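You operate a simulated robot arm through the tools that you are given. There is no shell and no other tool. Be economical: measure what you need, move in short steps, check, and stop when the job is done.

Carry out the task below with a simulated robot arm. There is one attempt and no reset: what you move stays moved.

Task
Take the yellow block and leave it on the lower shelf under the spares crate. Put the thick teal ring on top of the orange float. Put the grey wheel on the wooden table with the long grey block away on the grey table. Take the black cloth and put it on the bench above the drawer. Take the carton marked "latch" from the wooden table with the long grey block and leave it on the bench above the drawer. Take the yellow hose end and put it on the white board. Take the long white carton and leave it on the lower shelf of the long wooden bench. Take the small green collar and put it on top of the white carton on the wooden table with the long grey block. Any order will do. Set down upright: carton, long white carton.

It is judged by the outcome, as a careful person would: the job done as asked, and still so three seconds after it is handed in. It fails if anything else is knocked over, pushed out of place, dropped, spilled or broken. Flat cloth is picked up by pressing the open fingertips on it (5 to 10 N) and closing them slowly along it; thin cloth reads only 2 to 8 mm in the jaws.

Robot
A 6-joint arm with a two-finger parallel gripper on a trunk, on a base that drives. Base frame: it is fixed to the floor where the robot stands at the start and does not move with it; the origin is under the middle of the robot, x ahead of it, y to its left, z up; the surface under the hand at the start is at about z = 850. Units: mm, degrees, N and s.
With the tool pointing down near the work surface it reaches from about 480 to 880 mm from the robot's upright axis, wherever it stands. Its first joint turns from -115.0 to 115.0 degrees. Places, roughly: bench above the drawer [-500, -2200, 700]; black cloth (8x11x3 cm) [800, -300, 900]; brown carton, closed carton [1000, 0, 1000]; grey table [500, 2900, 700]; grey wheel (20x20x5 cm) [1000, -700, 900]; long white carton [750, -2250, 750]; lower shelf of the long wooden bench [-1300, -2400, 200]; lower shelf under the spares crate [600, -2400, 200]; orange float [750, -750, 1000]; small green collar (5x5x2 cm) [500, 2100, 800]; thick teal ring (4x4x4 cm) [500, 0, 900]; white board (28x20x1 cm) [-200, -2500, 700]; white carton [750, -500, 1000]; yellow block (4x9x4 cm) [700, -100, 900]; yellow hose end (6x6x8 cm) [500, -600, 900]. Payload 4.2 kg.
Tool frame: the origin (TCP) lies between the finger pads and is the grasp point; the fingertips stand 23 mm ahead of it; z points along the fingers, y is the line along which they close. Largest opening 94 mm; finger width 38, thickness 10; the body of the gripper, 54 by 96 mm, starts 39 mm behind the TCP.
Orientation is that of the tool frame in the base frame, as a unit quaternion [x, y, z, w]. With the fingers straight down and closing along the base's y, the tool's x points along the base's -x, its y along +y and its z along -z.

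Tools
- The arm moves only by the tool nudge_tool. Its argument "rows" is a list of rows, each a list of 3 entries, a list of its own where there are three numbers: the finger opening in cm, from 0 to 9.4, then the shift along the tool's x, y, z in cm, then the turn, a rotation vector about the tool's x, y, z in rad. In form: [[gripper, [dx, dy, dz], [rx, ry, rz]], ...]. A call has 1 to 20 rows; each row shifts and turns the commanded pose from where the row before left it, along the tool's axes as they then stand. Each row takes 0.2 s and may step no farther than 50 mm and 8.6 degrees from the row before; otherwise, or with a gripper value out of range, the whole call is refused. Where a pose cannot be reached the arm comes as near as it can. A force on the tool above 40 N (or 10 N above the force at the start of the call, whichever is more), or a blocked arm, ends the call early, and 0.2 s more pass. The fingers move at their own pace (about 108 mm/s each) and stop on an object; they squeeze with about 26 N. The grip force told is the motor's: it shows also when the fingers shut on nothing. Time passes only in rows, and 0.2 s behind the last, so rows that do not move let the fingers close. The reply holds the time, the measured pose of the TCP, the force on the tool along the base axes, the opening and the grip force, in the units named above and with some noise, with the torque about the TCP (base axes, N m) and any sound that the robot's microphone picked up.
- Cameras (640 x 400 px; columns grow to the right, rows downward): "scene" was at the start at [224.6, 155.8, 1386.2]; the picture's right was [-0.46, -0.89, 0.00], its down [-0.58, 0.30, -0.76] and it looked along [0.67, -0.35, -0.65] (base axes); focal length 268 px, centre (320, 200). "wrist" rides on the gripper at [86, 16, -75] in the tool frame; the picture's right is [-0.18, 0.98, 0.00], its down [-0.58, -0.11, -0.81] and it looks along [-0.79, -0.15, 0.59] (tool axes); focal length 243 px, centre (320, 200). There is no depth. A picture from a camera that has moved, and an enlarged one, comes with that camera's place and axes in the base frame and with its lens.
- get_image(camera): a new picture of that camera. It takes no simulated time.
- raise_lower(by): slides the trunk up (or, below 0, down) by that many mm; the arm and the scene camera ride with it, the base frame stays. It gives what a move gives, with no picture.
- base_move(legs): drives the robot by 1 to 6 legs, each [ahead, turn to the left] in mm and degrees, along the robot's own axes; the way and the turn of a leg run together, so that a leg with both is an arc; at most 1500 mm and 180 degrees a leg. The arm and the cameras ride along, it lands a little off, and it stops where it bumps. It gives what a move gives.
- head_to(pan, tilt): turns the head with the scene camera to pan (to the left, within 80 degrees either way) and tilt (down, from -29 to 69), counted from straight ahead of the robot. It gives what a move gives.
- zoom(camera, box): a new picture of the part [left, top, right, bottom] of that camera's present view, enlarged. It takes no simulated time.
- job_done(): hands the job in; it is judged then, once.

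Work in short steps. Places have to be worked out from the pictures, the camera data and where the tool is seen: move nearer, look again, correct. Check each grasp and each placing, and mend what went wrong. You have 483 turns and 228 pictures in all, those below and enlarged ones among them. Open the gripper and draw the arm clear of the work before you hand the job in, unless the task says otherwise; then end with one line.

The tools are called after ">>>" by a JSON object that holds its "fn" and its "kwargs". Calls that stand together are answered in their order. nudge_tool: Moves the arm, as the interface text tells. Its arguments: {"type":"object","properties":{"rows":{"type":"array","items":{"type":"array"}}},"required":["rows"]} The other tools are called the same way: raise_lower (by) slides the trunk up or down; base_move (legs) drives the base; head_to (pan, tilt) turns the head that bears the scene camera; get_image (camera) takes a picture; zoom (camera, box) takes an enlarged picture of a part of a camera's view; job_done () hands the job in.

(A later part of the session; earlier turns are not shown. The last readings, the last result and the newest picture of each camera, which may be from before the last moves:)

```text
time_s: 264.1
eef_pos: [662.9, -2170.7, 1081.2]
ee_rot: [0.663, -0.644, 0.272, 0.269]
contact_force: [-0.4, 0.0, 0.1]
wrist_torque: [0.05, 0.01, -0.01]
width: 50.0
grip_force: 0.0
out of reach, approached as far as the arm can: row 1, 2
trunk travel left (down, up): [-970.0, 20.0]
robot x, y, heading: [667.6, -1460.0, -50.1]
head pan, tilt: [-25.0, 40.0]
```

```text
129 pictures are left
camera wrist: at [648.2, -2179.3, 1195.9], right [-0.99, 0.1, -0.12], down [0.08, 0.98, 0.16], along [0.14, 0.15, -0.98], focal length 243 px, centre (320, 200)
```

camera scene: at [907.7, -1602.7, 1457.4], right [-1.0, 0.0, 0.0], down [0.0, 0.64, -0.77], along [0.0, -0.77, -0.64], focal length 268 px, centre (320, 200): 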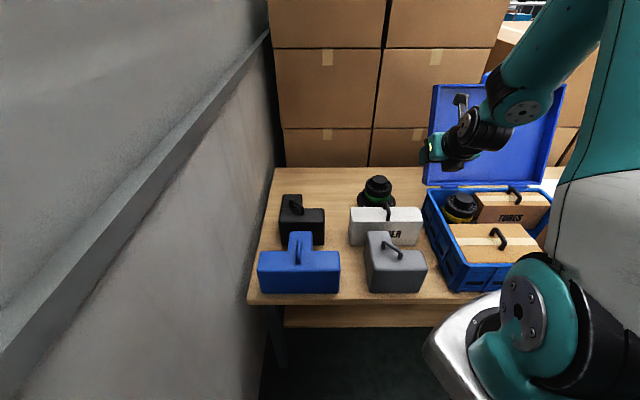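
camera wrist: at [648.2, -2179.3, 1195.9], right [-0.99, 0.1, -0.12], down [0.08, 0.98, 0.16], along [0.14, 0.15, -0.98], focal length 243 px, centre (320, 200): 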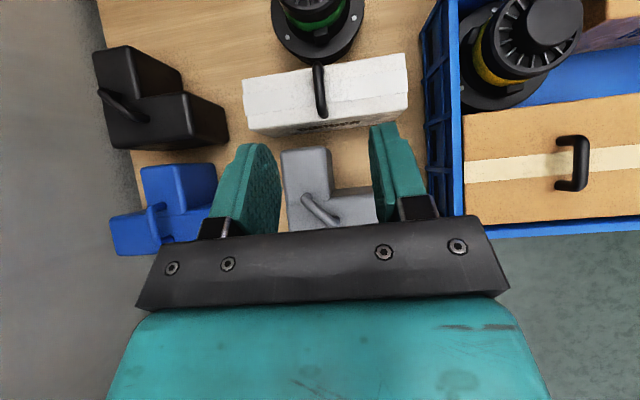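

Handle centre ≈(683,−2275,845). Approach to a 60 mm stand-off.

>>> {"fn": "nudge_tool", "kwargs": {"rows": [[5, [-1.84, -0.4, 3.5], [0, 0, 0]], [5, [-1.84, -0.4, 3.5], [0, 0, 0]], [5, [-1.84, -0.4, 3.5], [0, 0, 0]], [5, [-1.84, -0.4, 3.5], [0, 0, 0]], [5, [-1.84, -0.4, 3.5], [0, 0, 0]], [5, [0, 0, 0], [0, 0, 0]]]}}

>>> {"fn": "get_image", "kwargs": {"camera": "wrist"}}

>>> {"fn": "get_image", "kwargs": {"camera": "scene"}}

```text
time_s: 265.5
eef_pos: [684.1, -2229.4, 893.8]
ee_rot: [0.663, -0.644, 0.271, 0.268]
contact_force: [-0.2, -0.3, -0.5]
wrist_torque: [0.03, 0.0, 0.0]
width: 50.2
grip_force: 0.0
trunk travel left (down, up): [-970.0, 20.0]
robot x, y, heading: [673.4, -1461.6, -50.3]
head pan, tilt: [-25.0, 40.0]
```

```text
128 pictures are left
camera wrist: at [669.0, -2238.3, 1006.8], right [-0.99, 0.1, -0.12], down [0.08, 0.98, 0.16], along [0.14, 0.15, -0.98], focal length 243 px, centre (320, 200)
```

wrist: 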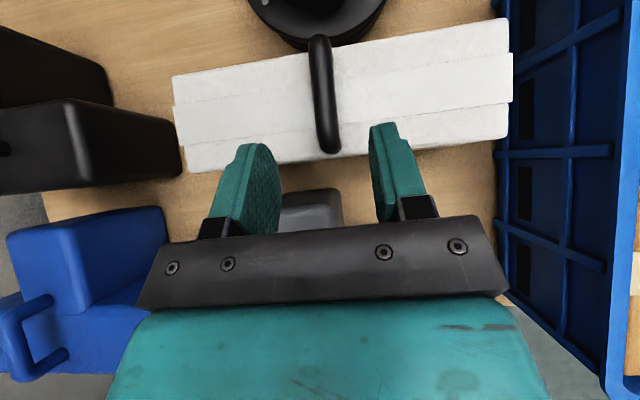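

```text
127 pictures are left
camera scene: at [936.0, -1535.6, 1607.4], right [-0.97, -0.26, 0.0], down [-0.17, 0.62, -0.77], along [0.2, -0.74, -0.64], focal length 268 px, centre (320, 200)
```

scene: 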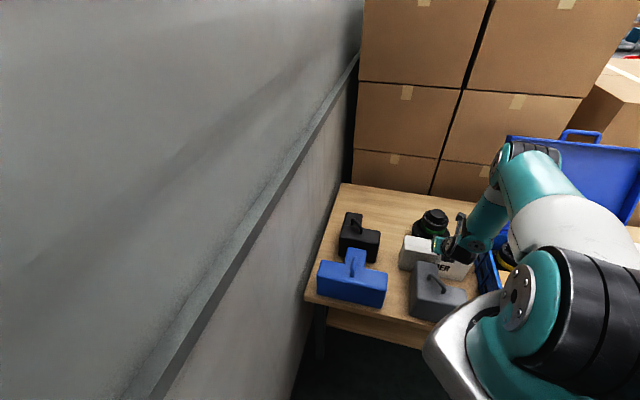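

Aligned with the handle. Advance the last 66 mm along the tool axis.

>>> {"fn": "nudge_tool", "kwargs": {"rows": [[5, [0.1, 0.1, 2.5], [0, 0, 0]], [5, [0.1, 0, 2.5], [0, 0, 0]], [5, [0.1, 0, 1.5], [0, 0, 0]], [5, [0, 0, 0], [0, 0, 0]]]}}

>>> {"fn": "get_image", "kwargs": {"camera": "wrist"}}

>>> {"fn": "zoom", "kwargs": {"camera": "scene", "box": [390, 190, 490, 300]}}

```text
time_s: 266.4
eef_pos: [683.6, -2285.0, 857.5]
ee_rot: [0.66, -0.64, 0.281, 0.275]
contact_force: [0.8, 4.4, 19.5]
wrist_torque: [0.06, -0.54, 0.14]
width: 50.4
grip_force: 0.7
trunk travel left (down, up): [-970.0, 20.0]
robot x, y, heading: [672.6, -1459.1, -50.2]
head pan, tilt: [-25.0, 40.0]
stopped in row 4: the force on the tool passed its limit at 44 N (the readings are from after the stop); the commanded pose is now the measured one
```

```text
126 pictures are left
camera wrist: at [668.3, -2290.7, 971.3], right [-0.99, 0.1, -0.13], down [0.08, 0.99, 0.14], along [0.14, 0.13, -0.98], focal length 243 px, centre (320, 200)
```

wrist: 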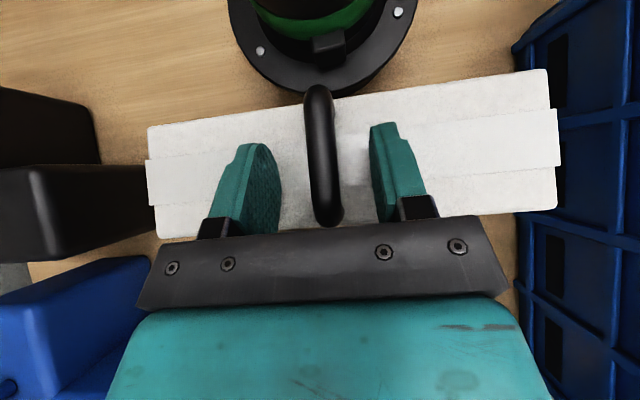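

```text
3.64 times, centred on (440, 245) of scene
camera zoom: at [936.0, -1534.0, 1607.7], right [-0.97, -0.26, 0.0], down [-0.17, 0.62, -0.77], along [0.2, -0.74, -0.64], focal length 976 px, centre (-116, 36)
```

zoom: 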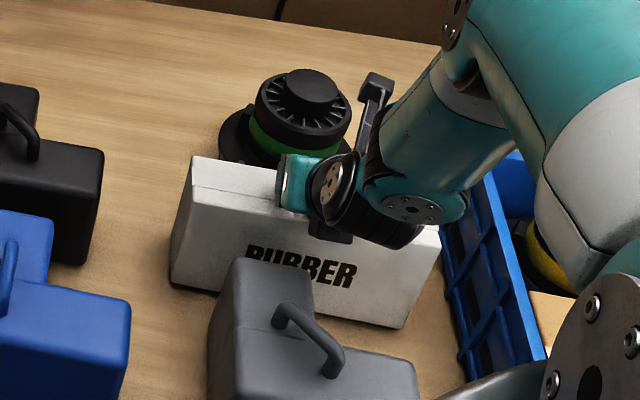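

Fingertips touched the carton top, handle is between them. Back off 5 mm and close.

>>> {"fn": "nudge_tool", "kwargs": {"rows": [[5, [0, 0, -0.5], [0, 0, 0]], [3, [0, 0, 0], [0, 0, 0]], [0, [0, 0, 0], [0, 0, 0]], [0, [0, 0, 0], [0, 0, 0]]]}}

>>> {"fn": "get_image", "kwargs": {"camera": "wrist"}}

```text
time_s: 267.4
eef_pos: [683.4, -2279.1, 857.2]
ee_rot: [0.661, -0.642, 0.276, 0.272]
contact_force: [-0.7, -0.4, 0.9]
wrist_torque: [0.04, 0.01, -0.03]
width: 13.8
grip_force: 26.0
trunk travel left (down, up): [-970.0, 20.0]
robot x, y, heading: [671.3, -1461.6, -50.0]
head pan, tilt: [-25.0, 40.0]
```

```text
124 pictures are left
camera wrist: at [668.4, -2286.3, 970.9], right [-0.99, 0.1, -0.13], down [0.08, 0.99, 0.15], along [0.14, 0.13, -0.98], focal length 243 px, centre (320, 200)
```

wrist: 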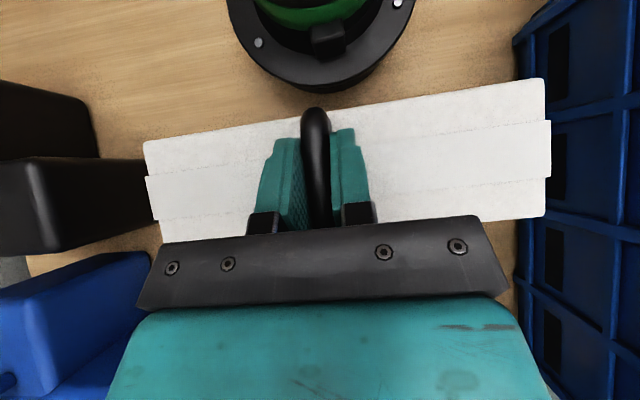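

Handle gripped (13.8 mm). Lift straight up.

>>> {"fn": "nudge_tool", "kwargs": {"rows": [[0, [0.5, 0, -0.5], [0, 0, 0]], [0, [0.7, 0, -0.7], [0, 0, 0]], [0, [1.4, 0, -1.4], [0, 0, 0]], [0, [0, 0, 0], [0, 0, 0]]]}}

>>> {"fn": "get_image", "kwargs": {"camera": "wrist"}}

>>> {"fn": "zoom", "kwargs": {"camera": "scene", "box": [390, 190, 490, 300]}}

```text
time_s: 268.4
eef_pos: [683.9, -2278.7, 894.8]
ee_rot: [0.661, -0.642, 0.277, 0.273]
contact_force: [-0.1, -0.5, -2.6]
wrist_torque: [0.01, 0.0, -0.02]
width: 13.9
grip_force: 26.2
trunk travel left (down, up): [-970.0, 20.0]
robot x, y, heading: [668.8, -1461.4, -50.3]
head pan, tilt: [-25.0, 40.0]
```

```text
123 pictures are left
camera wrist: at [668.2, -2286.3, 1008.1], right [-0.99, 0.1, -0.13], down [0.08, 0.99, 0.15], along [0.14, 0.13, -0.98], focal length 243 px, centre (320, 200)
```

wrist: 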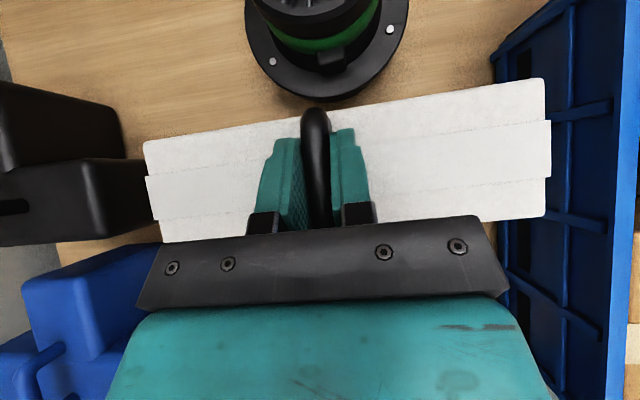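

```text
3.64 times, centred on (440, 245) of scene
camera zoom: at [936.0, -1535.7, 1607.4], right [-0.97, -0.26, 0.0], down [-0.17, 0.62, -0.77], along [0.2, -0.74, -0.64], focal length 976 px, centre (-116, 36)
```

zoom: 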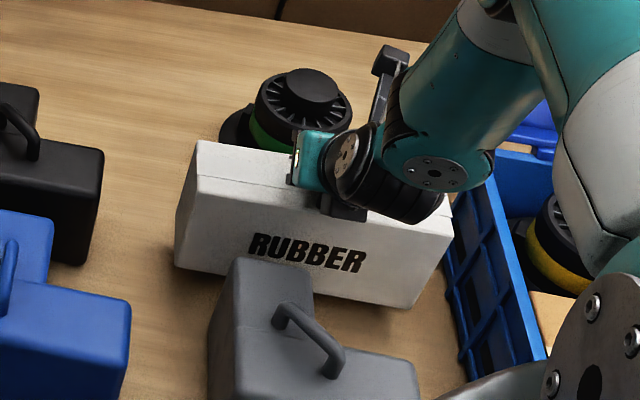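

Carton lifted level. Raise it well above the neighbours, then draw back.

>>> {"fn": "nudge_tool", "kwargs": {"rows": [[0, [2.5, 0, -2.5], [0, 0, 0]], [0, [3, 0, -3], [0, 0, 0]], [0, [3, 0, -3], [0, 0, 0]], [0, [3, 0, -3], [0, 0, 0]], [0, [0, 0, -4], [0, 0, 0]], [0, [-1, 0, -4], [0, 0, 0]], [0, [-2, 0, -4], [0, 0, 0]], [0, [-2, 0, -3], [0, 0, 0]], [0, [-2, 0, -3], [0, 0, 0]], [0, [0, 0, 0], [0, 0, 0]]]}}

>>> {"fn": "get_image", "kwargs": {"camera": "wrist"}}

```text
time_s: 270.6
eef_pos: [679.8, -2099.5, 1132.6]
ee_rot: [0.66, -0.642, 0.277, 0.273]
contact_force: [0.5, -0.1, -3.6]
wrist_torque: [0.02, 0.0, 0.02]
width: 14.0
grip_force: 25.9
trunk travel left (down, up): [-970.0, 20.0]
robot x, y, heading: [673.3, -1461.3, -50.1]
head pan, tilt: [-25.0, 40.0]
```

```text
121 pictures are left
camera wrist: at [664.2, -2105.4, 1246.6], right [-0.99, 0.1, -0.13], down [0.08, 0.99, 0.14], along [0.14, 0.13, -0.98], focal length 243 px, centre (320, 200)
```

wrist: 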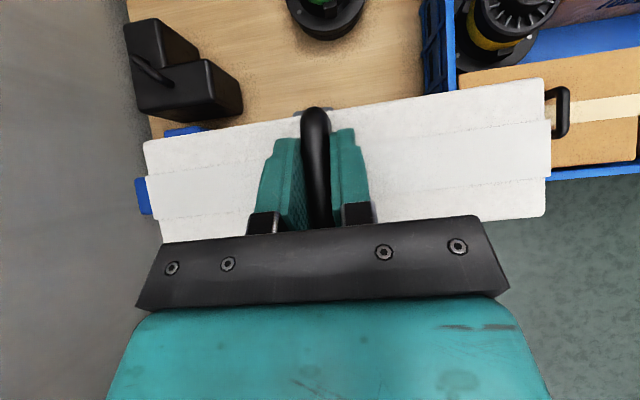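

Held well. Turn to face −x and drive along the bench toward x≈−1320.

>>> {"fn": "base_move", "kwargs": {"legs": [[0, -130], [1000, 0], [990, 0]]}}

>>> {"fn": "head_to", "kwargs": {"pan": 50, "tilt": 35}}

>>> {"fn": "get_image", "kwargs": {"camera": "scene"}}

```text
time_s: 285.9
eef_pos: [-1817.2, -1026.4, 1132.9]
ee_rot: [0.309, 0.868, 0.133, -0.365]
contact_force: [-0.1, 0.2, -3.8]
wrist_torque: [-0.01, 0.0, -0.01]
width: 13.8
grip_force: 25.4
trunk travel left (down, up): [-970.0, 20.0]
robot x, y, heading: [-1330.4, -1433.9, 178.8]
head pan, tilt: [-25.0, 40.0]
```

```text
time_s: 287.4
eef_pos: [-1817.3, -1026.8, 1133.4]
ee_rot: [0.309, 0.868, 0.133, -0.365]
contact_force: [-0.3, 0.5, -3.3]
wrist_torque: [-0.02, -0.02, 0.0]
width: 13.7
grip_force: 25.8
trunk travel left (down, up): [-970.0, 20.0]
robot x, y, heading: [-1328.2, -1437.0, 179.1]
head pan, tilt: [50.0, 35.0]
```

```text
120 pictures are left
camera scene: at [-1544.0, -1694.4, 1615.0], right [-0.76, 0.65, 0.0], down [0.38, 0.43, -0.82], along [-0.54, -0.62, -0.57], focal length 268 px, centre (320, 200)
```

scene: 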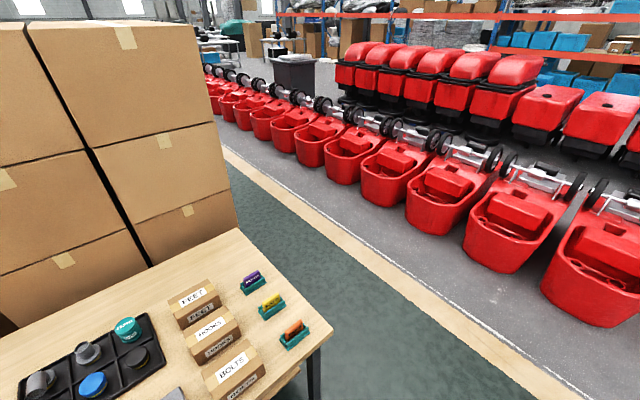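

Continue: move the base 125 mm away from the bench and orient at heading −50° so the carton is parallel to the bench front.

>>> {"fn": "base_move", "kwargs": {"legs": [[0, -89], [130, 0], [0, -140]]}}

>>> {"fn": "head_to", "kwargs": {"pan": -40, "tilt": 45}}

>>> {"fn": "get_image", "kwargs": {"camera": "scene"}}

```text
time_s: 298.2
eef_pos: [-1315.8, -1943.1, 1133.7]
ee_rot: [0.661, -0.642, 0.277, 0.273]
contact_force: [-0.8, 0.0, -4.2]
wrist_torque: [0.03, 0.01, 0.01]
width: 13.6
grip_force: 25.7
trunk travel left (down, up): [-970.0, 20.0]
robot x, y, heading: [-1329.4, -1305.9, -50.2]
head pan, tilt: [50.0, 35.0]
```

```text
time_s: 299.9
eef_pos: [-1316.9, -1942.7, 1132.5]
ee_rot: [0.662, -0.641, 0.277, 0.272]
contact_force: [-0.3, -0.9, -3.3]
wrist_torque: [0.04, -0.02, 0.02]
width: 13.8
grip_force: 25.9
trunk travel left (down, up): [-970.0, 20.0]
robot x, y, heading: [-1329.8, -1308.8, -49.8]
head pan, tilt: [-40.0, 45.0]
```

```text
119 pictures are left
camera scene: at [-1083.9, -1377.7, 1600.2], right [-1.0, 0.0, 0.0], down [0.0, 0.71, -0.71], along [0.0, -0.71, -0.71], focal length 268 px, centre (320, 200)
```

scene: 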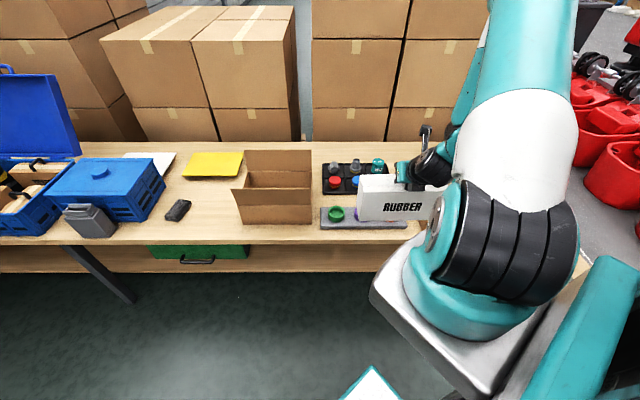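

Carton is in front of the bench edge. Lower the trunk 450 mm and look at the shelf.

>>> {"fn": "raise_lower", "kwargs": {"by": -450}}

>>> {"fn": "head_to", "kwargs": {"pan": -40, "tilt": 35}}

>>> {"fn": "get_image", "kwargs": {"camera": "scene"}}

```text
refused: -450 is not a number from -400 to 400
```

```text
time_s: 300.6
eef_pos: [-1316.4, -1944.5, 1132.9]
ee_rot: [0.662, -0.641, 0.278, 0.273]
contact_force: [0.4, -0.3, -2.5]
wrist_torque: [0.02, 0.02, 0.01]
width: 13.4
grip_force: 26.4
trunk travel left (down, up): [-970.0, 20.0]
robot x, y, heading: [-1330.2, -1303.7, -50.0]
head pan, tilt: [-40.0, 35.0]
```

```text
118 pictures are left
camera scene: at [-1083.9, -1384.5, 1614.9], right [-1.0, 0.0, 0.0], down [0.0, 0.57, -0.82], along [0.0, -0.82, -0.57], focal length 268 px, centre (320, 200)
```

scene: 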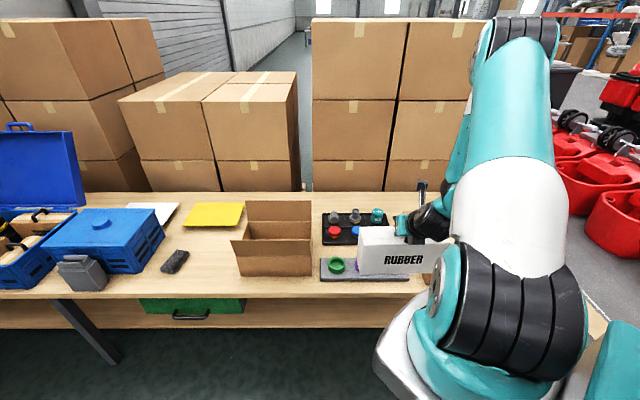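

>>> {"fn": "raise_lower", "kwargs": {"by": -400}}

>>> {"fn": "raise_lower", "kwargs": {"by": -300}}

>>> {"fn": "get_image", "kwargs": {"camera": "scene"}}

>>> {"fn": "get_image", "kwargs": {"camera": "wrist"}}

```text
time_s: 304.4
eef_pos: [-1316.7, -1943.1, 733.1]
ee_rot: [0.661, -0.641, 0.278, 0.273]
contact_force: [0.0, -0.1, -4.0]
wrist_torque: [0.02, -0.03, 0.03]
width: 13.6
grip_force: 26.0
trunk travel left (down, up): [-570.0, 420.0]
robot x, y, heading: [-1327.6, -1304.5, -50.0]
head pan, tilt: [-40.0, 35.0]
```

```text
time_s: 307.4
eef_pos: [-1315.4, -1943.2, 432.1]
ee_rot: [0.662, -0.641, 0.277, 0.272]
contact_force: [-0.3, -0.3, -3.3]
wrist_torque: [0.0, -0.02, -0.02]
width: 13.9
grip_force: 26.0
trunk travel left (down, up): [-270.0, 720.0]
robot x, y, heading: [-1326.0, -1302.8, -49.9]
head pan, tilt: [-40.0, 35.0]
```

```text
117 pictures are left
camera scene: at [-1083.9, -1384.3, 915.0], right [-1.0, 0.0, 0.0], down [0.0, 0.57, -0.82], along [0.0, -0.82, -0.57], focal length 268 px, centre (320, 200)
```

scene: 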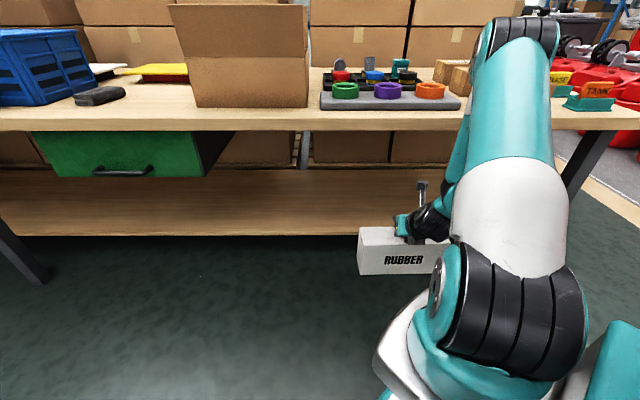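

```text
116 pictures are left
camera wrist: at [-1331.1, -1949.7, 546.2], right [-0.99, 0.1, -0.13], down [0.08, 0.99, 0.15], along [0.14, 0.13, -0.98], focal length 243 px, centre (320, 200)
```

wrist: 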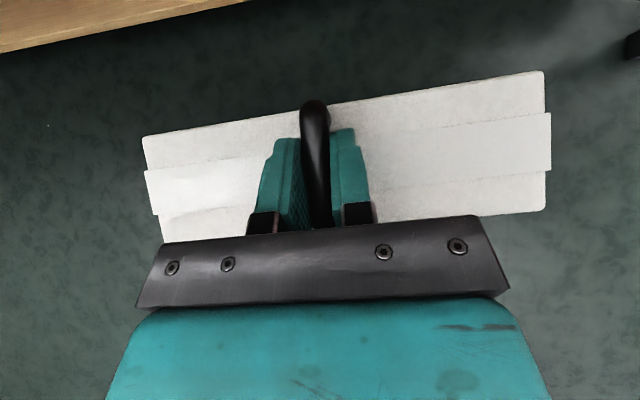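

The shelf's front edge is at y≈−2195, z≈200; bench underside ≈675. I lower the trunk further while raising the tool relative to it, so the arm can reach in horizontally.

>>> {"fn": "raise_lower", "kwargs": {"by": -150}}

>>> {"fn": "nudge_tool", "kwargs": {"rows": [[0, [2.8, 0, -2.8], [0, 0, 0]], [0, [2.8, 0, -2.8], [0, 0, 0]], [0, [2.8, 0, -2.8], [0, 0, 0]], [0, [2.8, 0, -2.8], [0, 0, 0]]]}}

>>> {"fn": "raise_lower", "kwargs": {"by": -115}}

>>> {"fn": "nudge_tool", "kwargs": {"rows": [[0, [2.3, 0, -2.3], [0, 0, 0]], [0, [2.3, 0, -2.3], [0, 0, 0]], [0, [0, 0, 0], [0, 0, 0]]]}}

>>> {"fn": "get_image", "kwargs": {"camera": "scene"}}

```text
time_s: 309.2
eef_pos: [-1315.8, -1943.4, 283.1]
ee_rot: [0.662, -0.641, 0.277, 0.272]
contact_force: [0.0, 0.1, -3.5]
wrist_torque: [0.01, -0.04, -0.01]
width: 13.4
grip_force: 26.6
trunk travel left (down, up): [-120.0, 870.0]
robot x, y, heading: [-1329.1, -1304.3, -49.9]
head pan, tilt: [-40.0, 35.0]
```

```text
time_s: 310.2
eef_pos: [-1314.6, -1940.2, 442.5]
ee_rot: [0.662, -0.641, 0.278, 0.272]
contact_force: [-0.3, 0.1, -4.1]
wrist_torque: [0.02, 0.02, 0.03]
width: 14.0
grip_force: 25.5
trunk travel left (down, up): [-120.0, 870.0]
robot x, y, heading: [-1329.4, -1303.0, -50.2]
head pan, tilt: [-40.0, 35.0]
```

```text
time_s: 311.6
eef_pos: [-1315.8, -1939.7, 327.6]
ee_rot: [0.662, -0.641, 0.278, 0.272]
contact_force: [-0.5, 0.5, -3.2]
wrist_torque: [0.02, 0.01, 0.01]
width: 14.0
grip_force: 25.2
trunk travel left (down, up): [-5.0, 985.0]
robot x, y, heading: [-1325.8, -1309.2, -49.8]
head pan, tilt: [-40.0, 35.0]
```

```text
time_s: 312.4
eef_pos: [-1314.6, -1940.2, 392.8]
ee_rot: [0.661, -0.641, 0.277, 0.273]
contact_force: [-0.6, 0.0, -3.4]
wrist_torque: [0.06, 0.02, 0.02]
width: 14.0
grip_force: 26.1
trunk travel left (down, up): [-5.0, 985.0]
robot x, y, heading: [-1328.0, -1307.4, -49.7]
head pan, tilt: [-40.0, 35.0]
```

```text
115 pictures are left
camera scene: at [-1083.8, -1384.3, 650.0], right [-1.0, 0.0, 0.0], down [0.0, 0.57, -0.82], along [0.0, -0.82, -0.57], focal length 268 px, centre (320, 200)
```

scene: 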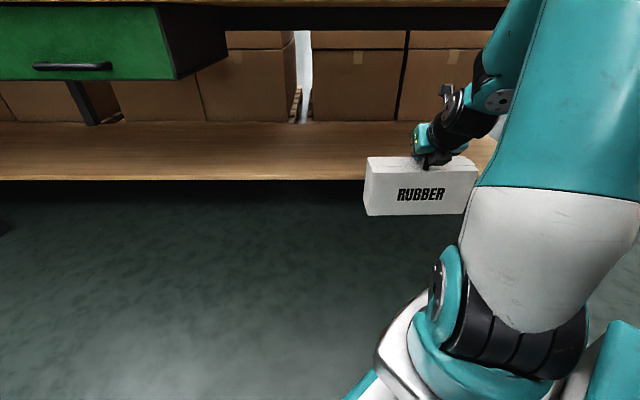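

>>> {"fn": "head_to", "kwargs": {"pan": -50, "tilt": -5}}

>>> {"fn": "get_image", "kwargs": {"camera": "scene"}}

```text
time_s: 313.5
eef_pos: [-1315.3, -1938.3, 392.7]
ee_rot: [0.661, -0.642, 0.277, 0.273]
contact_force: [0.1, 0.2, -3.1]
wrist_torque: [0.0, 0.03, -0.01]
width: 13.8
grip_force: 25.5
trunk travel left (down, up): [-5.0, 985.0]
robot x, y, heading: [-1329.2, -1304.8, -49.9]
head pan, tilt: [-50.0, -5.0]
```

```text
114 pictures are left
camera scene: at [-1099.0, -1382.4, 713.8], right [-0.99, 0.17, 0.0], down [-0.01, -0.08, -1.0], along [-0.17, -0.98, 0.09], focal length 268 px, centre (320, 200)
```

scene: 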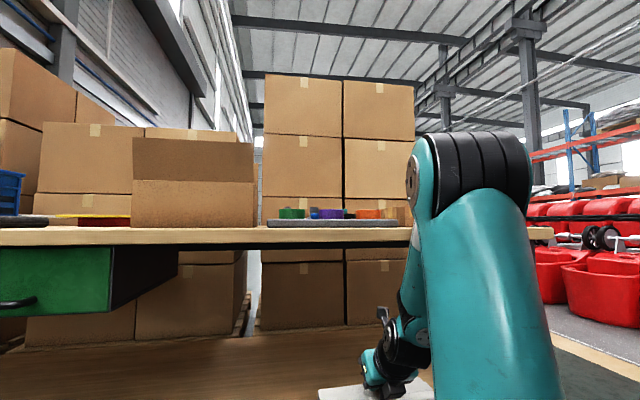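

Elbow is well in front of the bench edge. Extend the carton forward under the bench, 200 mm first.

>>> {"fn": "nudge_tool", "kwargs": {"rows": [[0, [3.3, 0, 3.3], [0, 0, 0]], [0, [3.3, 0, 3.3], [0, 0, 0]], [0, [3.3, 0, 3.3], [0, 0, 0]], [0, [3.3, 0, 3.3], [0, 0, 0]], [0, [0, 0, 0], [0, 0, 0]]]}}

>>> {"fn": "get_image", "kwargs": {"camera": "scene"}}

>>> {"fn": "get_image", "kwargs": {"camera": "wrist"}}

```text
time_s: 314.7
eef_pos: [-1311.3, -2125.6, 393.3]
ee_rot: [0.665, -0.637, 0.278, 0.273]
contact_force: [0.0, -0.1, -3.5]
wrist_torque: [-0.01, -0.01, 0.0]
width: 13.6
grip_force: 26.5
trunk travel left (down, up): [-5.0, 985.0]
robot x, y, heading: [-1328.0, -1304.0, -49.9]
head pan, tilt: [-50.0, -5.0]
```

```text
113 pictures are left
camera scene: at [-1099.1, -1382.4, 713.9], right [-0.99, 0.17, 0.0], down [-0.01, -0.09, -1.0], along [-0.17, -0.98, 0.09], focal length 268 px, centre (320, 200)
```

scene: 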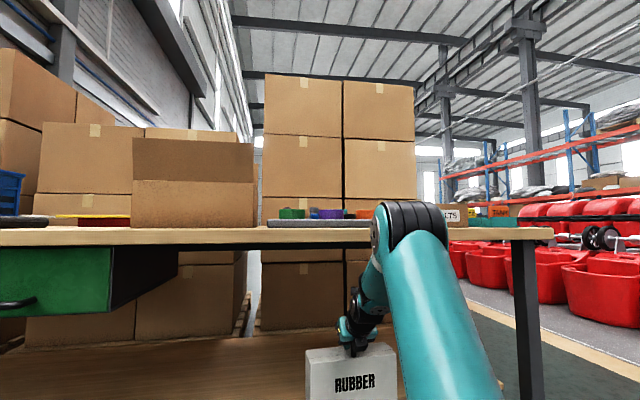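

```text
112 pictures are left
camera wrist: at [-1326.4, -2133.2, 506.6], right [-0.99, 0.09, -0.12], down [0.07, 0.99, 0.14], along [0.14, 0.13, -0.98], focal length 243 px, centre (320, 200)
```

wrist: 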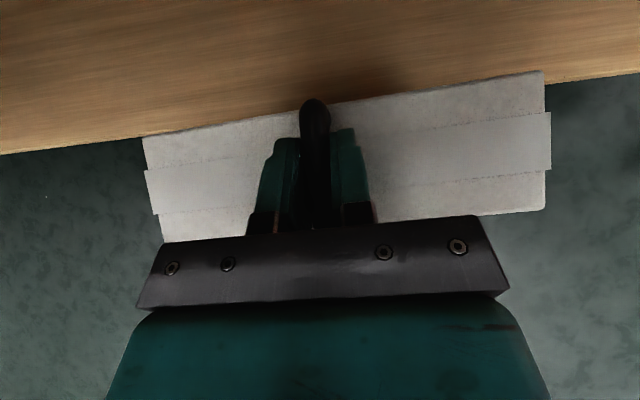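

>>> {"fn": "nudge_tool", "kwargs": {"rows": [[0, [3.3, 0, 3.3], [0, 0, 0]], [0, [3.3, 0, 3.3], [0, 0, 0]], [0, [3.3, 0, 3.3], [0, 0, 0]], [0, [0, 0, 0], [0, 0, 0]]]}}

>>> {"fn": "get_image", "kwargs": {"camera": "scene"}}

>>> {"fn": "get_image", "kwargs": {"camera": "wrist"}}

```text
time_s: 315.7
eef_pos: [-1343.6, -2246.7, 384.4]
ee_rot: [0.671, -0.631, 0.272, 0.278]
contact_force: [-0.6, 0.0, -2.6]
wrist_torque: [0.07, 0.01, -0.03]
width: 14.0
grip_force: 25.7
out of reach, approached as far as the arm can: row 1, 2, 3
trunk travel left (down, up): [-5.0, 985.0]
robot x, y, heading: [-1328.8, -1309.2, -49.9]
head pan, tilt: [-50.0, -5.0]
```

```text
111 pictures are left
camera scene: at [-1099.1, -1382.4, 713.9], right [-0.99, 0.17, 0.0], down [-0.01, -0.09, -1.0], along [-0.17, -0.98, 0.09], focal length 268 px, centre (320, 200)
```

scene: 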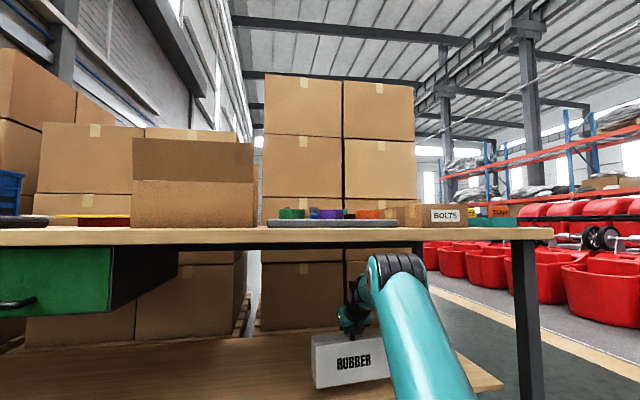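

```text
110 pictures are left
camera wrist: at [-1355.5, -2253.5, 497.8], right [-0.99, 0.08, -0.1], down [0.06, 0.99, 0.14], along [0.11, 0.13, -0.98], focal length 243 px, centre (320, 200)
```

wrist: 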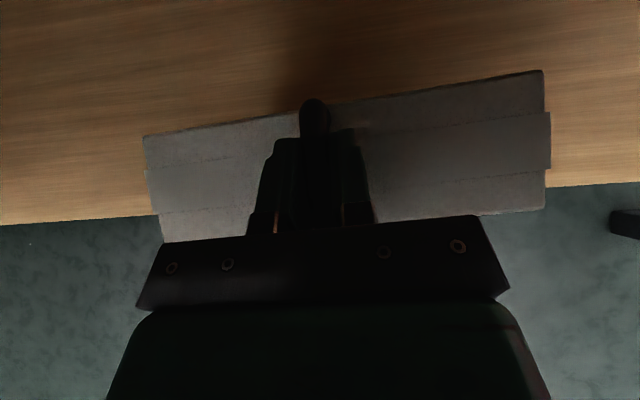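

Nearly at the arm limit; drive the base 80 mm ahead to push the carton further onto the shelf.

>>> {"fn": "base_move", "kwargs": {"legs": [[80, 0]]}}

>>> {"fn": "get_image", "kwargs": {"camera": "wrist"}}

>>> {"fn": "head_to", "kwargs": {"pan": -45, "tilt": 15}}

>>> {"fn": "get_image", "kwargs": {"camera": "scene"}}

```text
time_s: 316.8
eef_pos: [-1290.5, -2306.8, 385.6]
ee_rot: [0.671, -0.63, 0.274, 0.279]
contact_force: [0.2, 0.1, -3.0]
wrist_torque: [0.02, -0.01, 0.0]
width: 13.9
grip_force: 26.1
trunk travel left (down, up): [-5.0, 985.0]
robot x, y, heading: [-1274.1, -1365.4, -49.6]
head pan, tilt: [-50.0, -5.0]
```

```text
109 pictures are left
camera wrist: at [-1303.7, -2314.5, 498.2], right [-0.99, 0.08, -0.1], down [0.06, 0.99, 0.14], along [0.11, 0.13, -0.98], focal length 243 px, centre (320, 200)
```

wrist: 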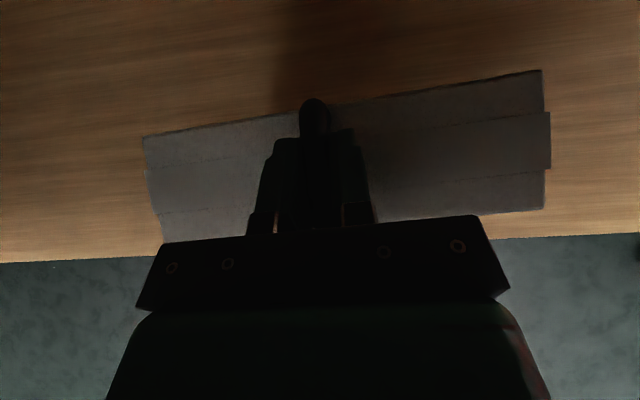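

```text
time_s: 317.6
eef_pos: [-1292.4, -2307.7, 385.0]
ee_rot: [0.671, -0.63, 0.274, 0.278]
contact_force: [-0.7, -0.3, -2.9]
wrist_torque: [-0.02, 0.01, 0.02]
width: 13.6
grip_force: 25.9
trunk travel left (down, up): [-5.0, 985.0]
robot x, y, heading: [-1274.2, -1367.5, -49.5]
head pan, tilt: [-45.0, 15.0]
```

```text
108 pictures are left
camera scene: at [-1040.3, -1450.5, 682.1], right [-1.0, 0.08, 0.0], down [0.02, 0.26, -0.97], along [-0.08, -0.96, -0.26], focal length 268 px, centre (320, 200)
```

scene: 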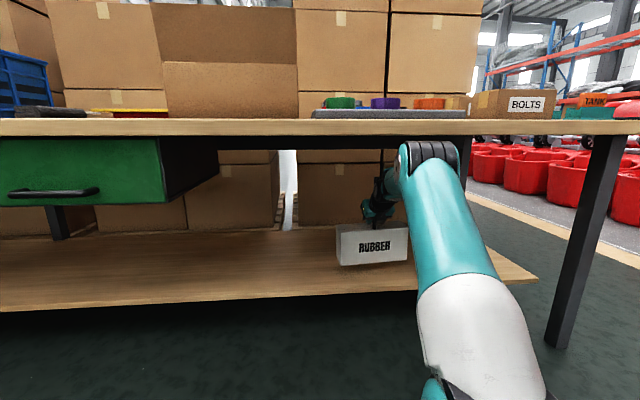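

Carton fully over the shelf. Lower it gently.

>>> {"fn": "nudge_tool", "kwargs": {"rows": [[0, [-1, 0, 1], [0, 0, 0]], [0, [-0.5, 0, 0.5], [0, 0, 0]], [0, [-0.3, 0, 0.3], [0, 0, 0]], [0, [0, 0, 0], [0, 0, 0]]]}}

>>> {"fn": "zoom", "kwargs": {"camera": "scene", "box": [300, 130, 480, 300]}}

```text
time_s: 318.6
eef_pos: [-1292.4, -2308.2, 357.8]
ee_rot: [0.672, -0.63, 0.274, 0.277]
contact_force: [-0.3, 0.6, -3.8]
wrist_torque: [0.05, 0.0, 0.02]
width: 13.7
grip_force: 25.3
trunk travel left (down, up): [-5.0, 985.0]
robot x, y, heading: [-1273.9, -1367.5, -49.7]
head pan, tilt: [-45.0, 15.0]
```

```text
2.35 times, centred on (390, 215) of scene
camera zoom: at [-1040.3, -1450.5, 682.0], right [-1.0, 0.08, 0.0], down [0.02, 0.26, -0.97], along [-0.08, -0.96, -0.26], focal length 632 px, centre (155, 165)
```

zoom: 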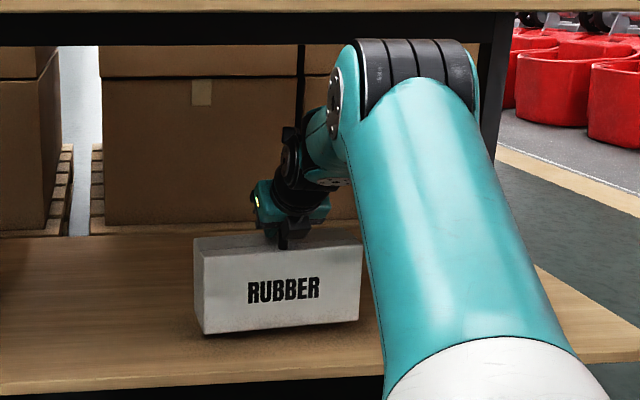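

>>> {"fn": "nudge_tool", "kwargs": {"rows": [[0, [-0.3, 0, 0.3], [0, 0, 0]], [0, [-0.3, 0, 0.3], [0, 0, 0]], [0, [-0.2, 0, 0.2], [0, 0, 0]], [0, [0, 0, 0], [0, 0, 0]]]}}

```text
time_s: 319.6
eef_pos: [-1292.2, -2308.6, 347.6]
ee_rot: [0.671, -0.63, 0.273, 0.279]
contact_force: [-0.6, 1.5, -2.5]
wrist_torque: [0.03, -0.01, -0.02]
width: 13.9
grip_force: 26.2
trunk travel left (down, up): [-5.0, 985.0]
robot x, y, heading: [-1278.5, -1365.6, -49.8]
head pan, tilt: [-45.0, 15.0]
```

>>> {"fn": "nudge_tool", "kwargs": {"rows": [[0, [-0.3, 0, 0.3], [0, 0, 0]], [0, [-0.3, 0, 0.3], [0, 0, 0]], [0, [-0.3, 0, 0.3], [0, 0, 0]], [0, [0, 0, 0], [0, 0, 0]]]}}

>>> {"fn": "zoom", "kwargs": {"camera": "scene", "box": [300, 130, 480, 300]}}

```text
time_s: 320.6
eef_pos: [-1293.6, -2309.5, 337.6]
ee_rot: [0.671, -0.63, 0.274, 0.28]
contact_force: [-0.1, 2.9, 11.5]
wrist_torque: [0.81, 0.03, 0.02]
width: 14.0
grip_force: 25.4
trunk travel left (down, up): [-5.0, 985.0]
robot x, y, heading: [-1275.4, -1366.4, -50.0]
head pan, tilt: [-45.0, 15.0]
```

```text
2.35 times, centred on (390, 215) of scene
camera zoom: at [-1040.3, -1450.2, 682.2], right [-1.0, 0.08, 0.0], down [0.02, 0.26, -0.97], along [-0.08, -0.96, -0.26], focal length 632 px, centre (155, 165)
```

zoom: 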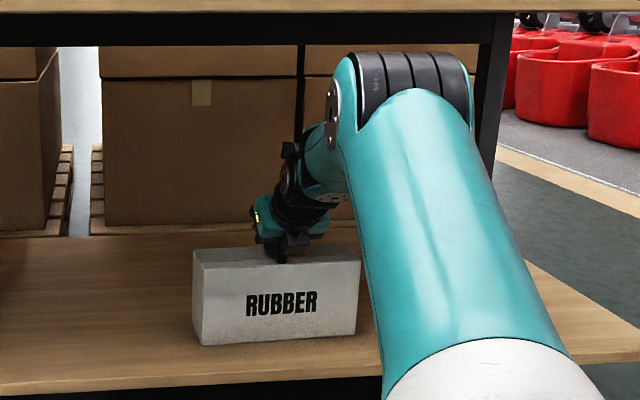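

Contact made (shelf ≈ z 181). Lower a touch more, then open and retract along the tool axis.

>>> {"fn": "nudge_tool", "kwargs": {"rows": [[0, [-0.2, 0, 0.2], [0, 0, 0]], [2.5, [0, 0, 0], [0, 0, 0]], [4.5, [0, 0, 0], [0, 0, 0]], [4.5, [0, 0, 0], [0, 0, 0]], [4.5, [0, 0, -2], [0, 0, 0]], [4.5, [0, 0, -3], [0, 0, 0]], [4.5, [0, 0, -3], [0, 0, 0]], [4.5, [0, 0, 0], [0, 0, 0]]]}}

>>> {"fn": "zoom", "kwargs": {"camera": "scene", "box": [300, 130, 480, 300]}}

>>> {"fn": "get_image", "kwargs": {"camera": "wrist"}}

```text
time_s: 322.4
eef_pos: [-1293.0, -2250.5, 386.6]
ee_rot: [0.671, -0.63, 0.273, 0.278]
contact_force: [0.5, 0.5, 0.0]
wrist_torque: [0.01, 0.02, 0.0]
width: 44.8
grip_force: 0.1
trunk travel left (down, up): [-5.0, 985.0]
robot x, y, heading: [-1277.3, -1365.7, -49.7]
head pan, tilt: [-45.0, 15.0]
```

```text
2.35 times, centred on (390, 215) of scene
camera zoom: at [-1040.3, -1450.5, 682.0], right [-1.0, 0.08, 0.0], down [0.02, 0.26, -0.97], along [-0.08, -0.96, -0.26], focal length 632 px, centre (155, 165)
```

zoom: 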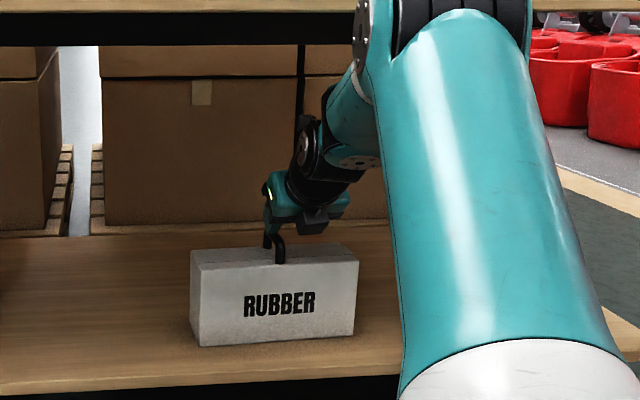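

```text
104 pictures are left
camera wrist: at [-1306.2, -2257.7, 501.4], right [-0.99, 0.08, -0.1], down [0.06, 0.99, 0.14], along [0.11, 0.13, -0.98], focal length 243 px, centre (320, 200)
```

wrist: 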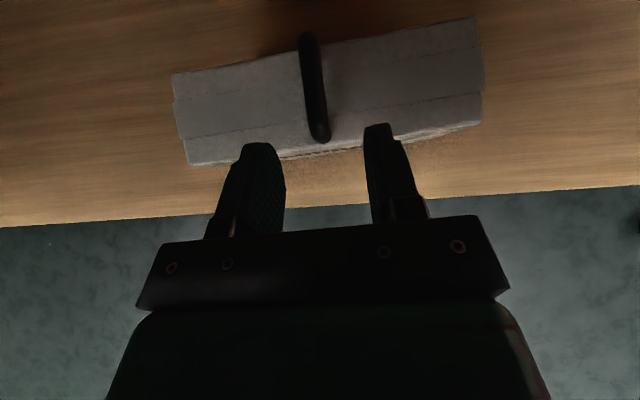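

Carton stands upright on the shelf. Retract the arm a bit more, then back the base out and raise.

>>> {"fn": "nudge_tool", "kwargs": {"rows": [[4.5, [-1.5, 0, -3.5], [0, 0, 0]], [4.5, [-2.5, 0, -3.5], [0, 0, 0]], [4.5, [-2.5, 0, -3], [0, 0, 0]]]}}

>>> {"fn": "base_move", "kwargs": {"legs": [[-250, 0]]}}

>>> {"fn": "get_image", "kwargs": {"camera": "scene"}}

```text
time_s: 323.2
eef_pos: [-1299.5, -2133.5, 411.3]
ee_rot: [0.67, -0.631, 0.274, 0.279]
contact_force: [-0.4, -0.1, -0.1]
wrist_torque: [0.02, 0.0, -0.02]
width: 44.9
grip_force: 0.0
trunk travel left (down, up): [-5.0, 985.0]
robot x, y, heading: [-1274.1, -1364.2, -49.9]
head pan, tilt: [-45.0, 15.0]
```

```text
time_s: 325.0
eef_pos: [-1459.5, -1944.2, 410.8]
ee_rot: [0.672, -0.63, 0.273, 0.278]
contact_force: [-0.1, 0.1, 0.0]
wrist_torque: [0.02, -0.01, 0.0]
width: 44.8
grip_force: 0.0
trunk travel left (down, up): [-5.0, 985.0]
robot x, y, heading: [-1439.6, -1174.6, -50.0]
head pan, tilt: [-45.0, 15.0]
```

```text
103 pictures are left
camera scene: at [-1200.6, -1260.2, 682.0], right [-1.0, 0.08, 0.0], down [0.02, 0.26, -0.97], along [-0.08, -0.96, -0.26], focal length 268 px, centre (320, 200)
```

scene: 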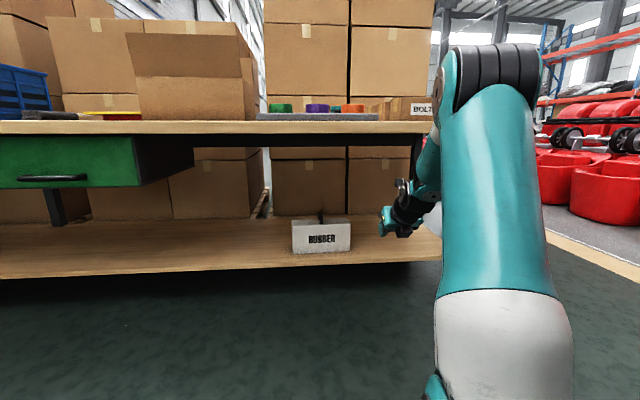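

Now restore: raise the trunk and return the tool to straight down in default roll.

>>> {"fn": "raise_lower", "kwargs": {"by": 400}}

>>> {"fn": "raise_lower", "kwargs": {"by": 395}}

>>> {"fn": "nudge_tool", "kwargs": {"rows": [[5, [0, 0, 0], [0, 0.131, 0]], [5, [0, 0, 0], [0, 0.131, 0]], [5, [0, 0, 0], [0, 0.131, 0]], [5, [0, 0, 0], [0, 0.131, 0]], [5, [0, 0, 0], [0, 0.131, 0]], [5, [0, 0, 0], [0, 0.131, 0]], [5, [0, 0, 0], [0, 0, 0]]]}}

```text
time_s: 328.8
eef_pos: [-1458.7, -1944.8, 811.3]
ee_rot: [0.671, -0.63, 0.273, 0.279]
contact_force: [-0.1, -0.1, 0.3]
wrist_torque: [0.01, 0.0, -0.03]
width: 45.0
grip_force: 0.1
trunk travel left (down, up): [-405.0, 585.0]
robot x, y, heading: [-1434.8, -1177.0, -50.0]
head pan, tilt: [-45.0, 15.0]
```

```text
time_s: 332.6
eef_pos: [-1458.5, -1944.3, 1205.1]
ee_rot: [0.671, -0.631, 0.273, 0.279]
contact_force: [-0.1, -0.6, 0.1]
wrist_torque: [-0.03, 0.01, 0.01]
width: 45.0
grip_force: 0.2
trunk travel left (down, up): [-800.0, 190.0]
robot x, y, heading: [-1440.1, -1174.9, -50.0]
head pan, tilt: [-45.0, 15.0]
```

```text
time_s: 334.2
eef_pos: [-1457.8, -1944.9, 1205.9]
ee_rot: [0.514, -0.475, 0.509, 0.5]
contact_force: [-0.8, -0.1, 0.0]
wrist_torque: [0.02, -0.02, 0.0]
width: 50.0
grip_force: 0.1
trunk travel left (down, up): [-800.0, 190.0]
robot x, y, heading: [-1436.8, -1178.5, -50.0]
head pan, tilt: [-45.0, 15.0]
```

The tilt sense is reversed while rolled; unroll first, then tilt back down.

>>> {"fn": "nudge_tool", "kwargs": {"rows": [[5, [0, 0, 0], [0, 0, -0.149]], [5, [0, 0, 0], [0, 0, -0.149]], [5, [0, 0, 0], [0, 0, -0.149]], [5, [0, 0, 0], [0, 0, -0.149]], [5, [0, 0, 0], [0, 0, -0.149]], [5, [0, 0, 0], [0, 0, -0.149]], [5, [0, 0, 0], [0, 0, -0.149]], [5, [0, 0, 0], [0, 0, -0.149]], [5, [0, 0, 0], [0, 0, -0.149]], [5, [0, 0, 0], [0, 0, -0.149]], [5, [0, 0, 0], [0, 0, -0.149]], [5, [0, 0, 0], [0, 0, -0.149]], [5, [0, 0, 0], [0, 0, -0.149]], [5, [0, 0, 0], [0, 0, -0.149]], [5, [0, 0, 0], [0, 0, -0.149]], [5, [0, 0, 0], [0, 0, -0.149]], [5, [0, 0, 0], [0, 0, -0.149]], [5, [0, 0, 0], [0, 0, -0.149]], [5, [0, 0, 0], [0, 0, -0.149]], [5, [0, 0, 0], [0, 0, -0.149]]]}}

>>> {"fn": "nudge_tool", "kwargs": {"rows": [[5, [0, 0, 0], [0, 0, -0.149]], [5, [0, 0, 0], [0, 0.143, 0]], [5, [0, 0, 0], [0, 0.143, 0]], [5, [0, 0, 0], [0, 0.143, 0]], [5, [0, 0, 0], [0, 0.143, 0]], [5, [0, 0, 0], [0, 0.143, 0]], [5, [0, 0, 0], [0, 0.143, 0]], [5, [0, 0, 0], [0, 0.143, 0]], [5, [0, 0, 0], [0, 0.143, 0]], [5, [0, 0, 0], [0, 0.143, 0]], [5, [0, 0, 0], [0, 0.143, 0]], [5, [0, 0, 0], [0, 0.143, 0]], [5, [0, 0, 0], [0, 0, 0]]]}}

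```text
time_s: 338.4
eef_pos: [-1458.5, -1944.5, 1205.7]
ee_rot: [0.515, 0.476, -0.458, 0.547]
contact_force: [-0.7, 0.6, 0.2]
wrist_torque: [0.0, 0.0, -0.01]
width: 50.0
grip_force: 0.0
trunk travel left (down, up): [-800.0, 190.0]
robot x, y, heading: [-1435.6, -1174.2, -50.0]
head pan, tilt: [-45.0, 15.0]
```

```text
time_s: 341.2
eef_pos: [-1457.6, -1944.6, 1204.6]
ee_rot: [0.689, 0.725, -0.012, -0.001]
contact_force: [0.2, -0.4, -0.8]
wrist_torque: [0.0, 0.0, 0.01]
width: 50.1
grip_force: 0.1
trunk travel left (down, up): [-800.0, 190.0]
robot x, y, heading: [-1438.2, -1179.7, -49.7]
head pan, tilt: [-45.0, 15.0]
```

Tool is down again. Drive diagonally back to the table for the yellow hose end.

>>> {"fn": "base_move", "kwargs": {"legs": [[0, 77.5], [1480, 0], [0, -27.5]]}}

>>> {"fn": "head_to", "kwargs": {"pan": -25, "tilt": 50}}

>>> {"fn": "get_image", "kwargs": {"camera": "scene"}}

```text
time_s: 353.3
eef_pos: [453.4, -994.1, 1205.3]
ee_rot: [0.314, 0.949, -0.011, 0.005]
contact_force: [-0.1, 0.4, -0.7]
wrist_torque: [0.01, 0.02, -0.02]
width: 50.0
grip_force: 0.1
trunk travel left (down, up): [-800.0, 190.0]
robot x, y, heading: [-127.7, -490.2, 0.5]
head pan, tilt: [-45.0, 15.0]
```

```text
time_s: 354.3
eef_pos: [453.4, -995.3, 1206.2]
ee_rot: [0.314, 0.949, -0.011, 0.005]
contact_force: [-0.4, -0.5, 1.2]
wrist_torque: [0.03, 0.02, 0.05]
width: 49.9
grip_force: 0.1
trunk travel left (down, up): [-800.0, 190.0]
robot x, y, heading: [-125.6, -490.7, 0.6]
head pan, tilt: [-25.0, 50.0]
```

```text
102 pictures are left
camera scene: at [91.7, -325.4, 1423.3], right [-0.41, -0.91, 0.0], down [-0.7, 0.32, -0.64], along [0.59, -0.27, -0.77], focal length 268 px, centre (320, 200)
```

scene: 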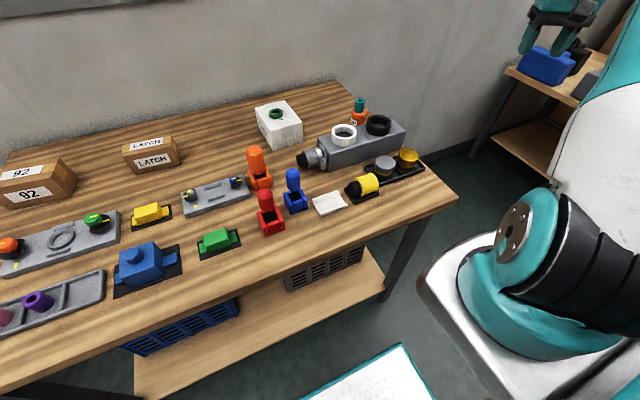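

>>> {"fn": "zoom", "kwargs": {"camera": "scene", "box": [300, 140, 440, 230]}}

```text
4.44 times, centred on (370, 185) of scene
camera zoom: at [91.7, -325.4, 1423.3], right [-0.41, -0.91, 0.0], down [-0.7, 0.32, -0.64], along [0.59, -0.27, -0.77], focal length 1193 px, centre (98, 267)
```

zoom: 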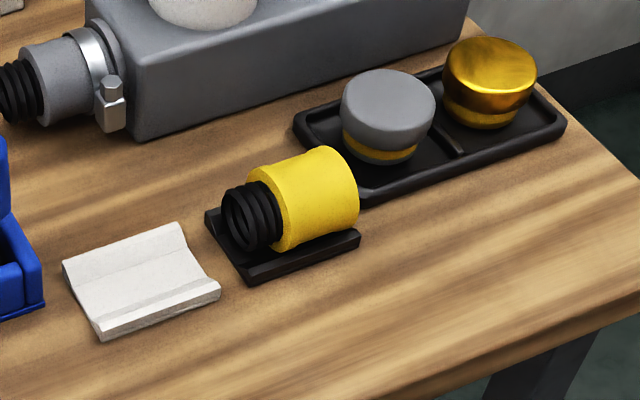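

The hose end lies with its axis along y at about (500,−648). Rotate so fingers close along x and move over it.

>>> {"fn": "nudge_tool", "kwargs": {"rows": [[8, [0, 0, 0], [0, 0, 0.132]], [8, [0, 0, 0], [0, 0, 0.132]], [8, [0, 0, 0], [0, 0, 0.132]], [8, [0, 0, 0], [0, 0, 0.132]], [8, [0, 0, 0], [0, 0, 0.132]], [8, [0, 0, 0], [0, 0, 0.132]], [8, [0, 0, 0], [0, 0, 0.132]], [8, [4.3, 0.6, 1.9], [0, 0, 0]], [8, [4.3, 0.6, 1.9], [0, 0, 0]], [8, [4.3, 0.6, 1.9], [0, 0, 0]], [8, [4.3, 0.6, 1.9], [0, 0, 0]], [8, [4.3, 0.6, 1.9], [0, 0, 0]], [8, [4.3, 0.6, 1.9], [0, 0, 0]], [8, [4.3, 0.6, 1.9], [0, 0, 0]], [8, [4.3, 0.6, 1.9], [0, 0, 0]], [8, [0, 0, 0], [0, 0, 0]]]}}

>>> {"fn": "get_image", "kwargs": {"camera": "wrist"}}

>>> {"fn": "zoom", "kwargs": {"camera": "scene", "box": [280, 100, 440, 220]}}

```text
time_s: 357.7
eef_pos: [496.9, -654.1, 1046.0]
ee_rot: [0.704, 0.71, -0.008, 0.01]
contact_force: [-0.8, -0.5, 0.5]
wrist_torque: [-0.05, 0.01, 0.04]
width: 79.9
grip_force: 0.1
trunk travel left (down, up): [-800.0, 190.0]
robot x, y, heading: [-127.8, -486.4, 0.7]
head pan, tilt: [-25.0, 50.0]
```

```text
100 pictures are left
camera wrist: at [513.4, -565.2, 1117.9], right [0.98, -0.18, 0.01], down [-0.11, -0.56, 0.82], along [-0.14, -0.81, -0.57], focal length 243 px, centre (320, 200)
```

wrist: 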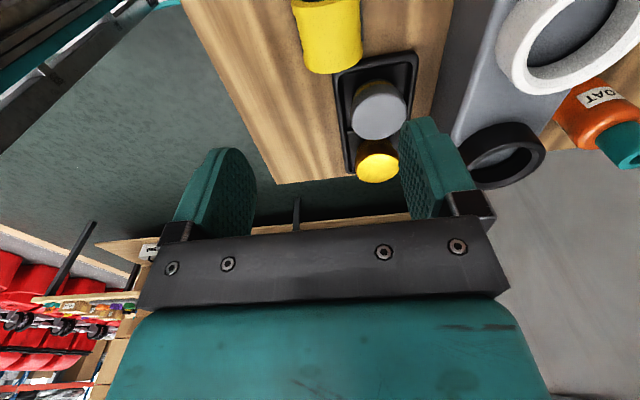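

```text
3.33 times, centred on (360, 160) of scene
camera zoom: at [91.6, -325.3, 1423.3], right [-0.41, -0.91, 0.0], down [-0.7, 0.32, -0.64], along [0.59, -0.27, -0.77], focal length 895 px, centre (187, 333)
```

zoom: 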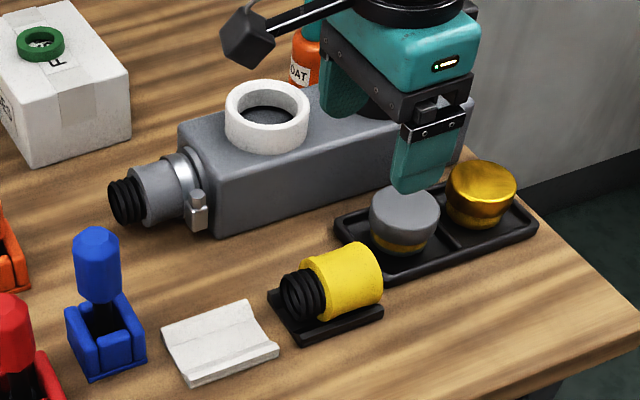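

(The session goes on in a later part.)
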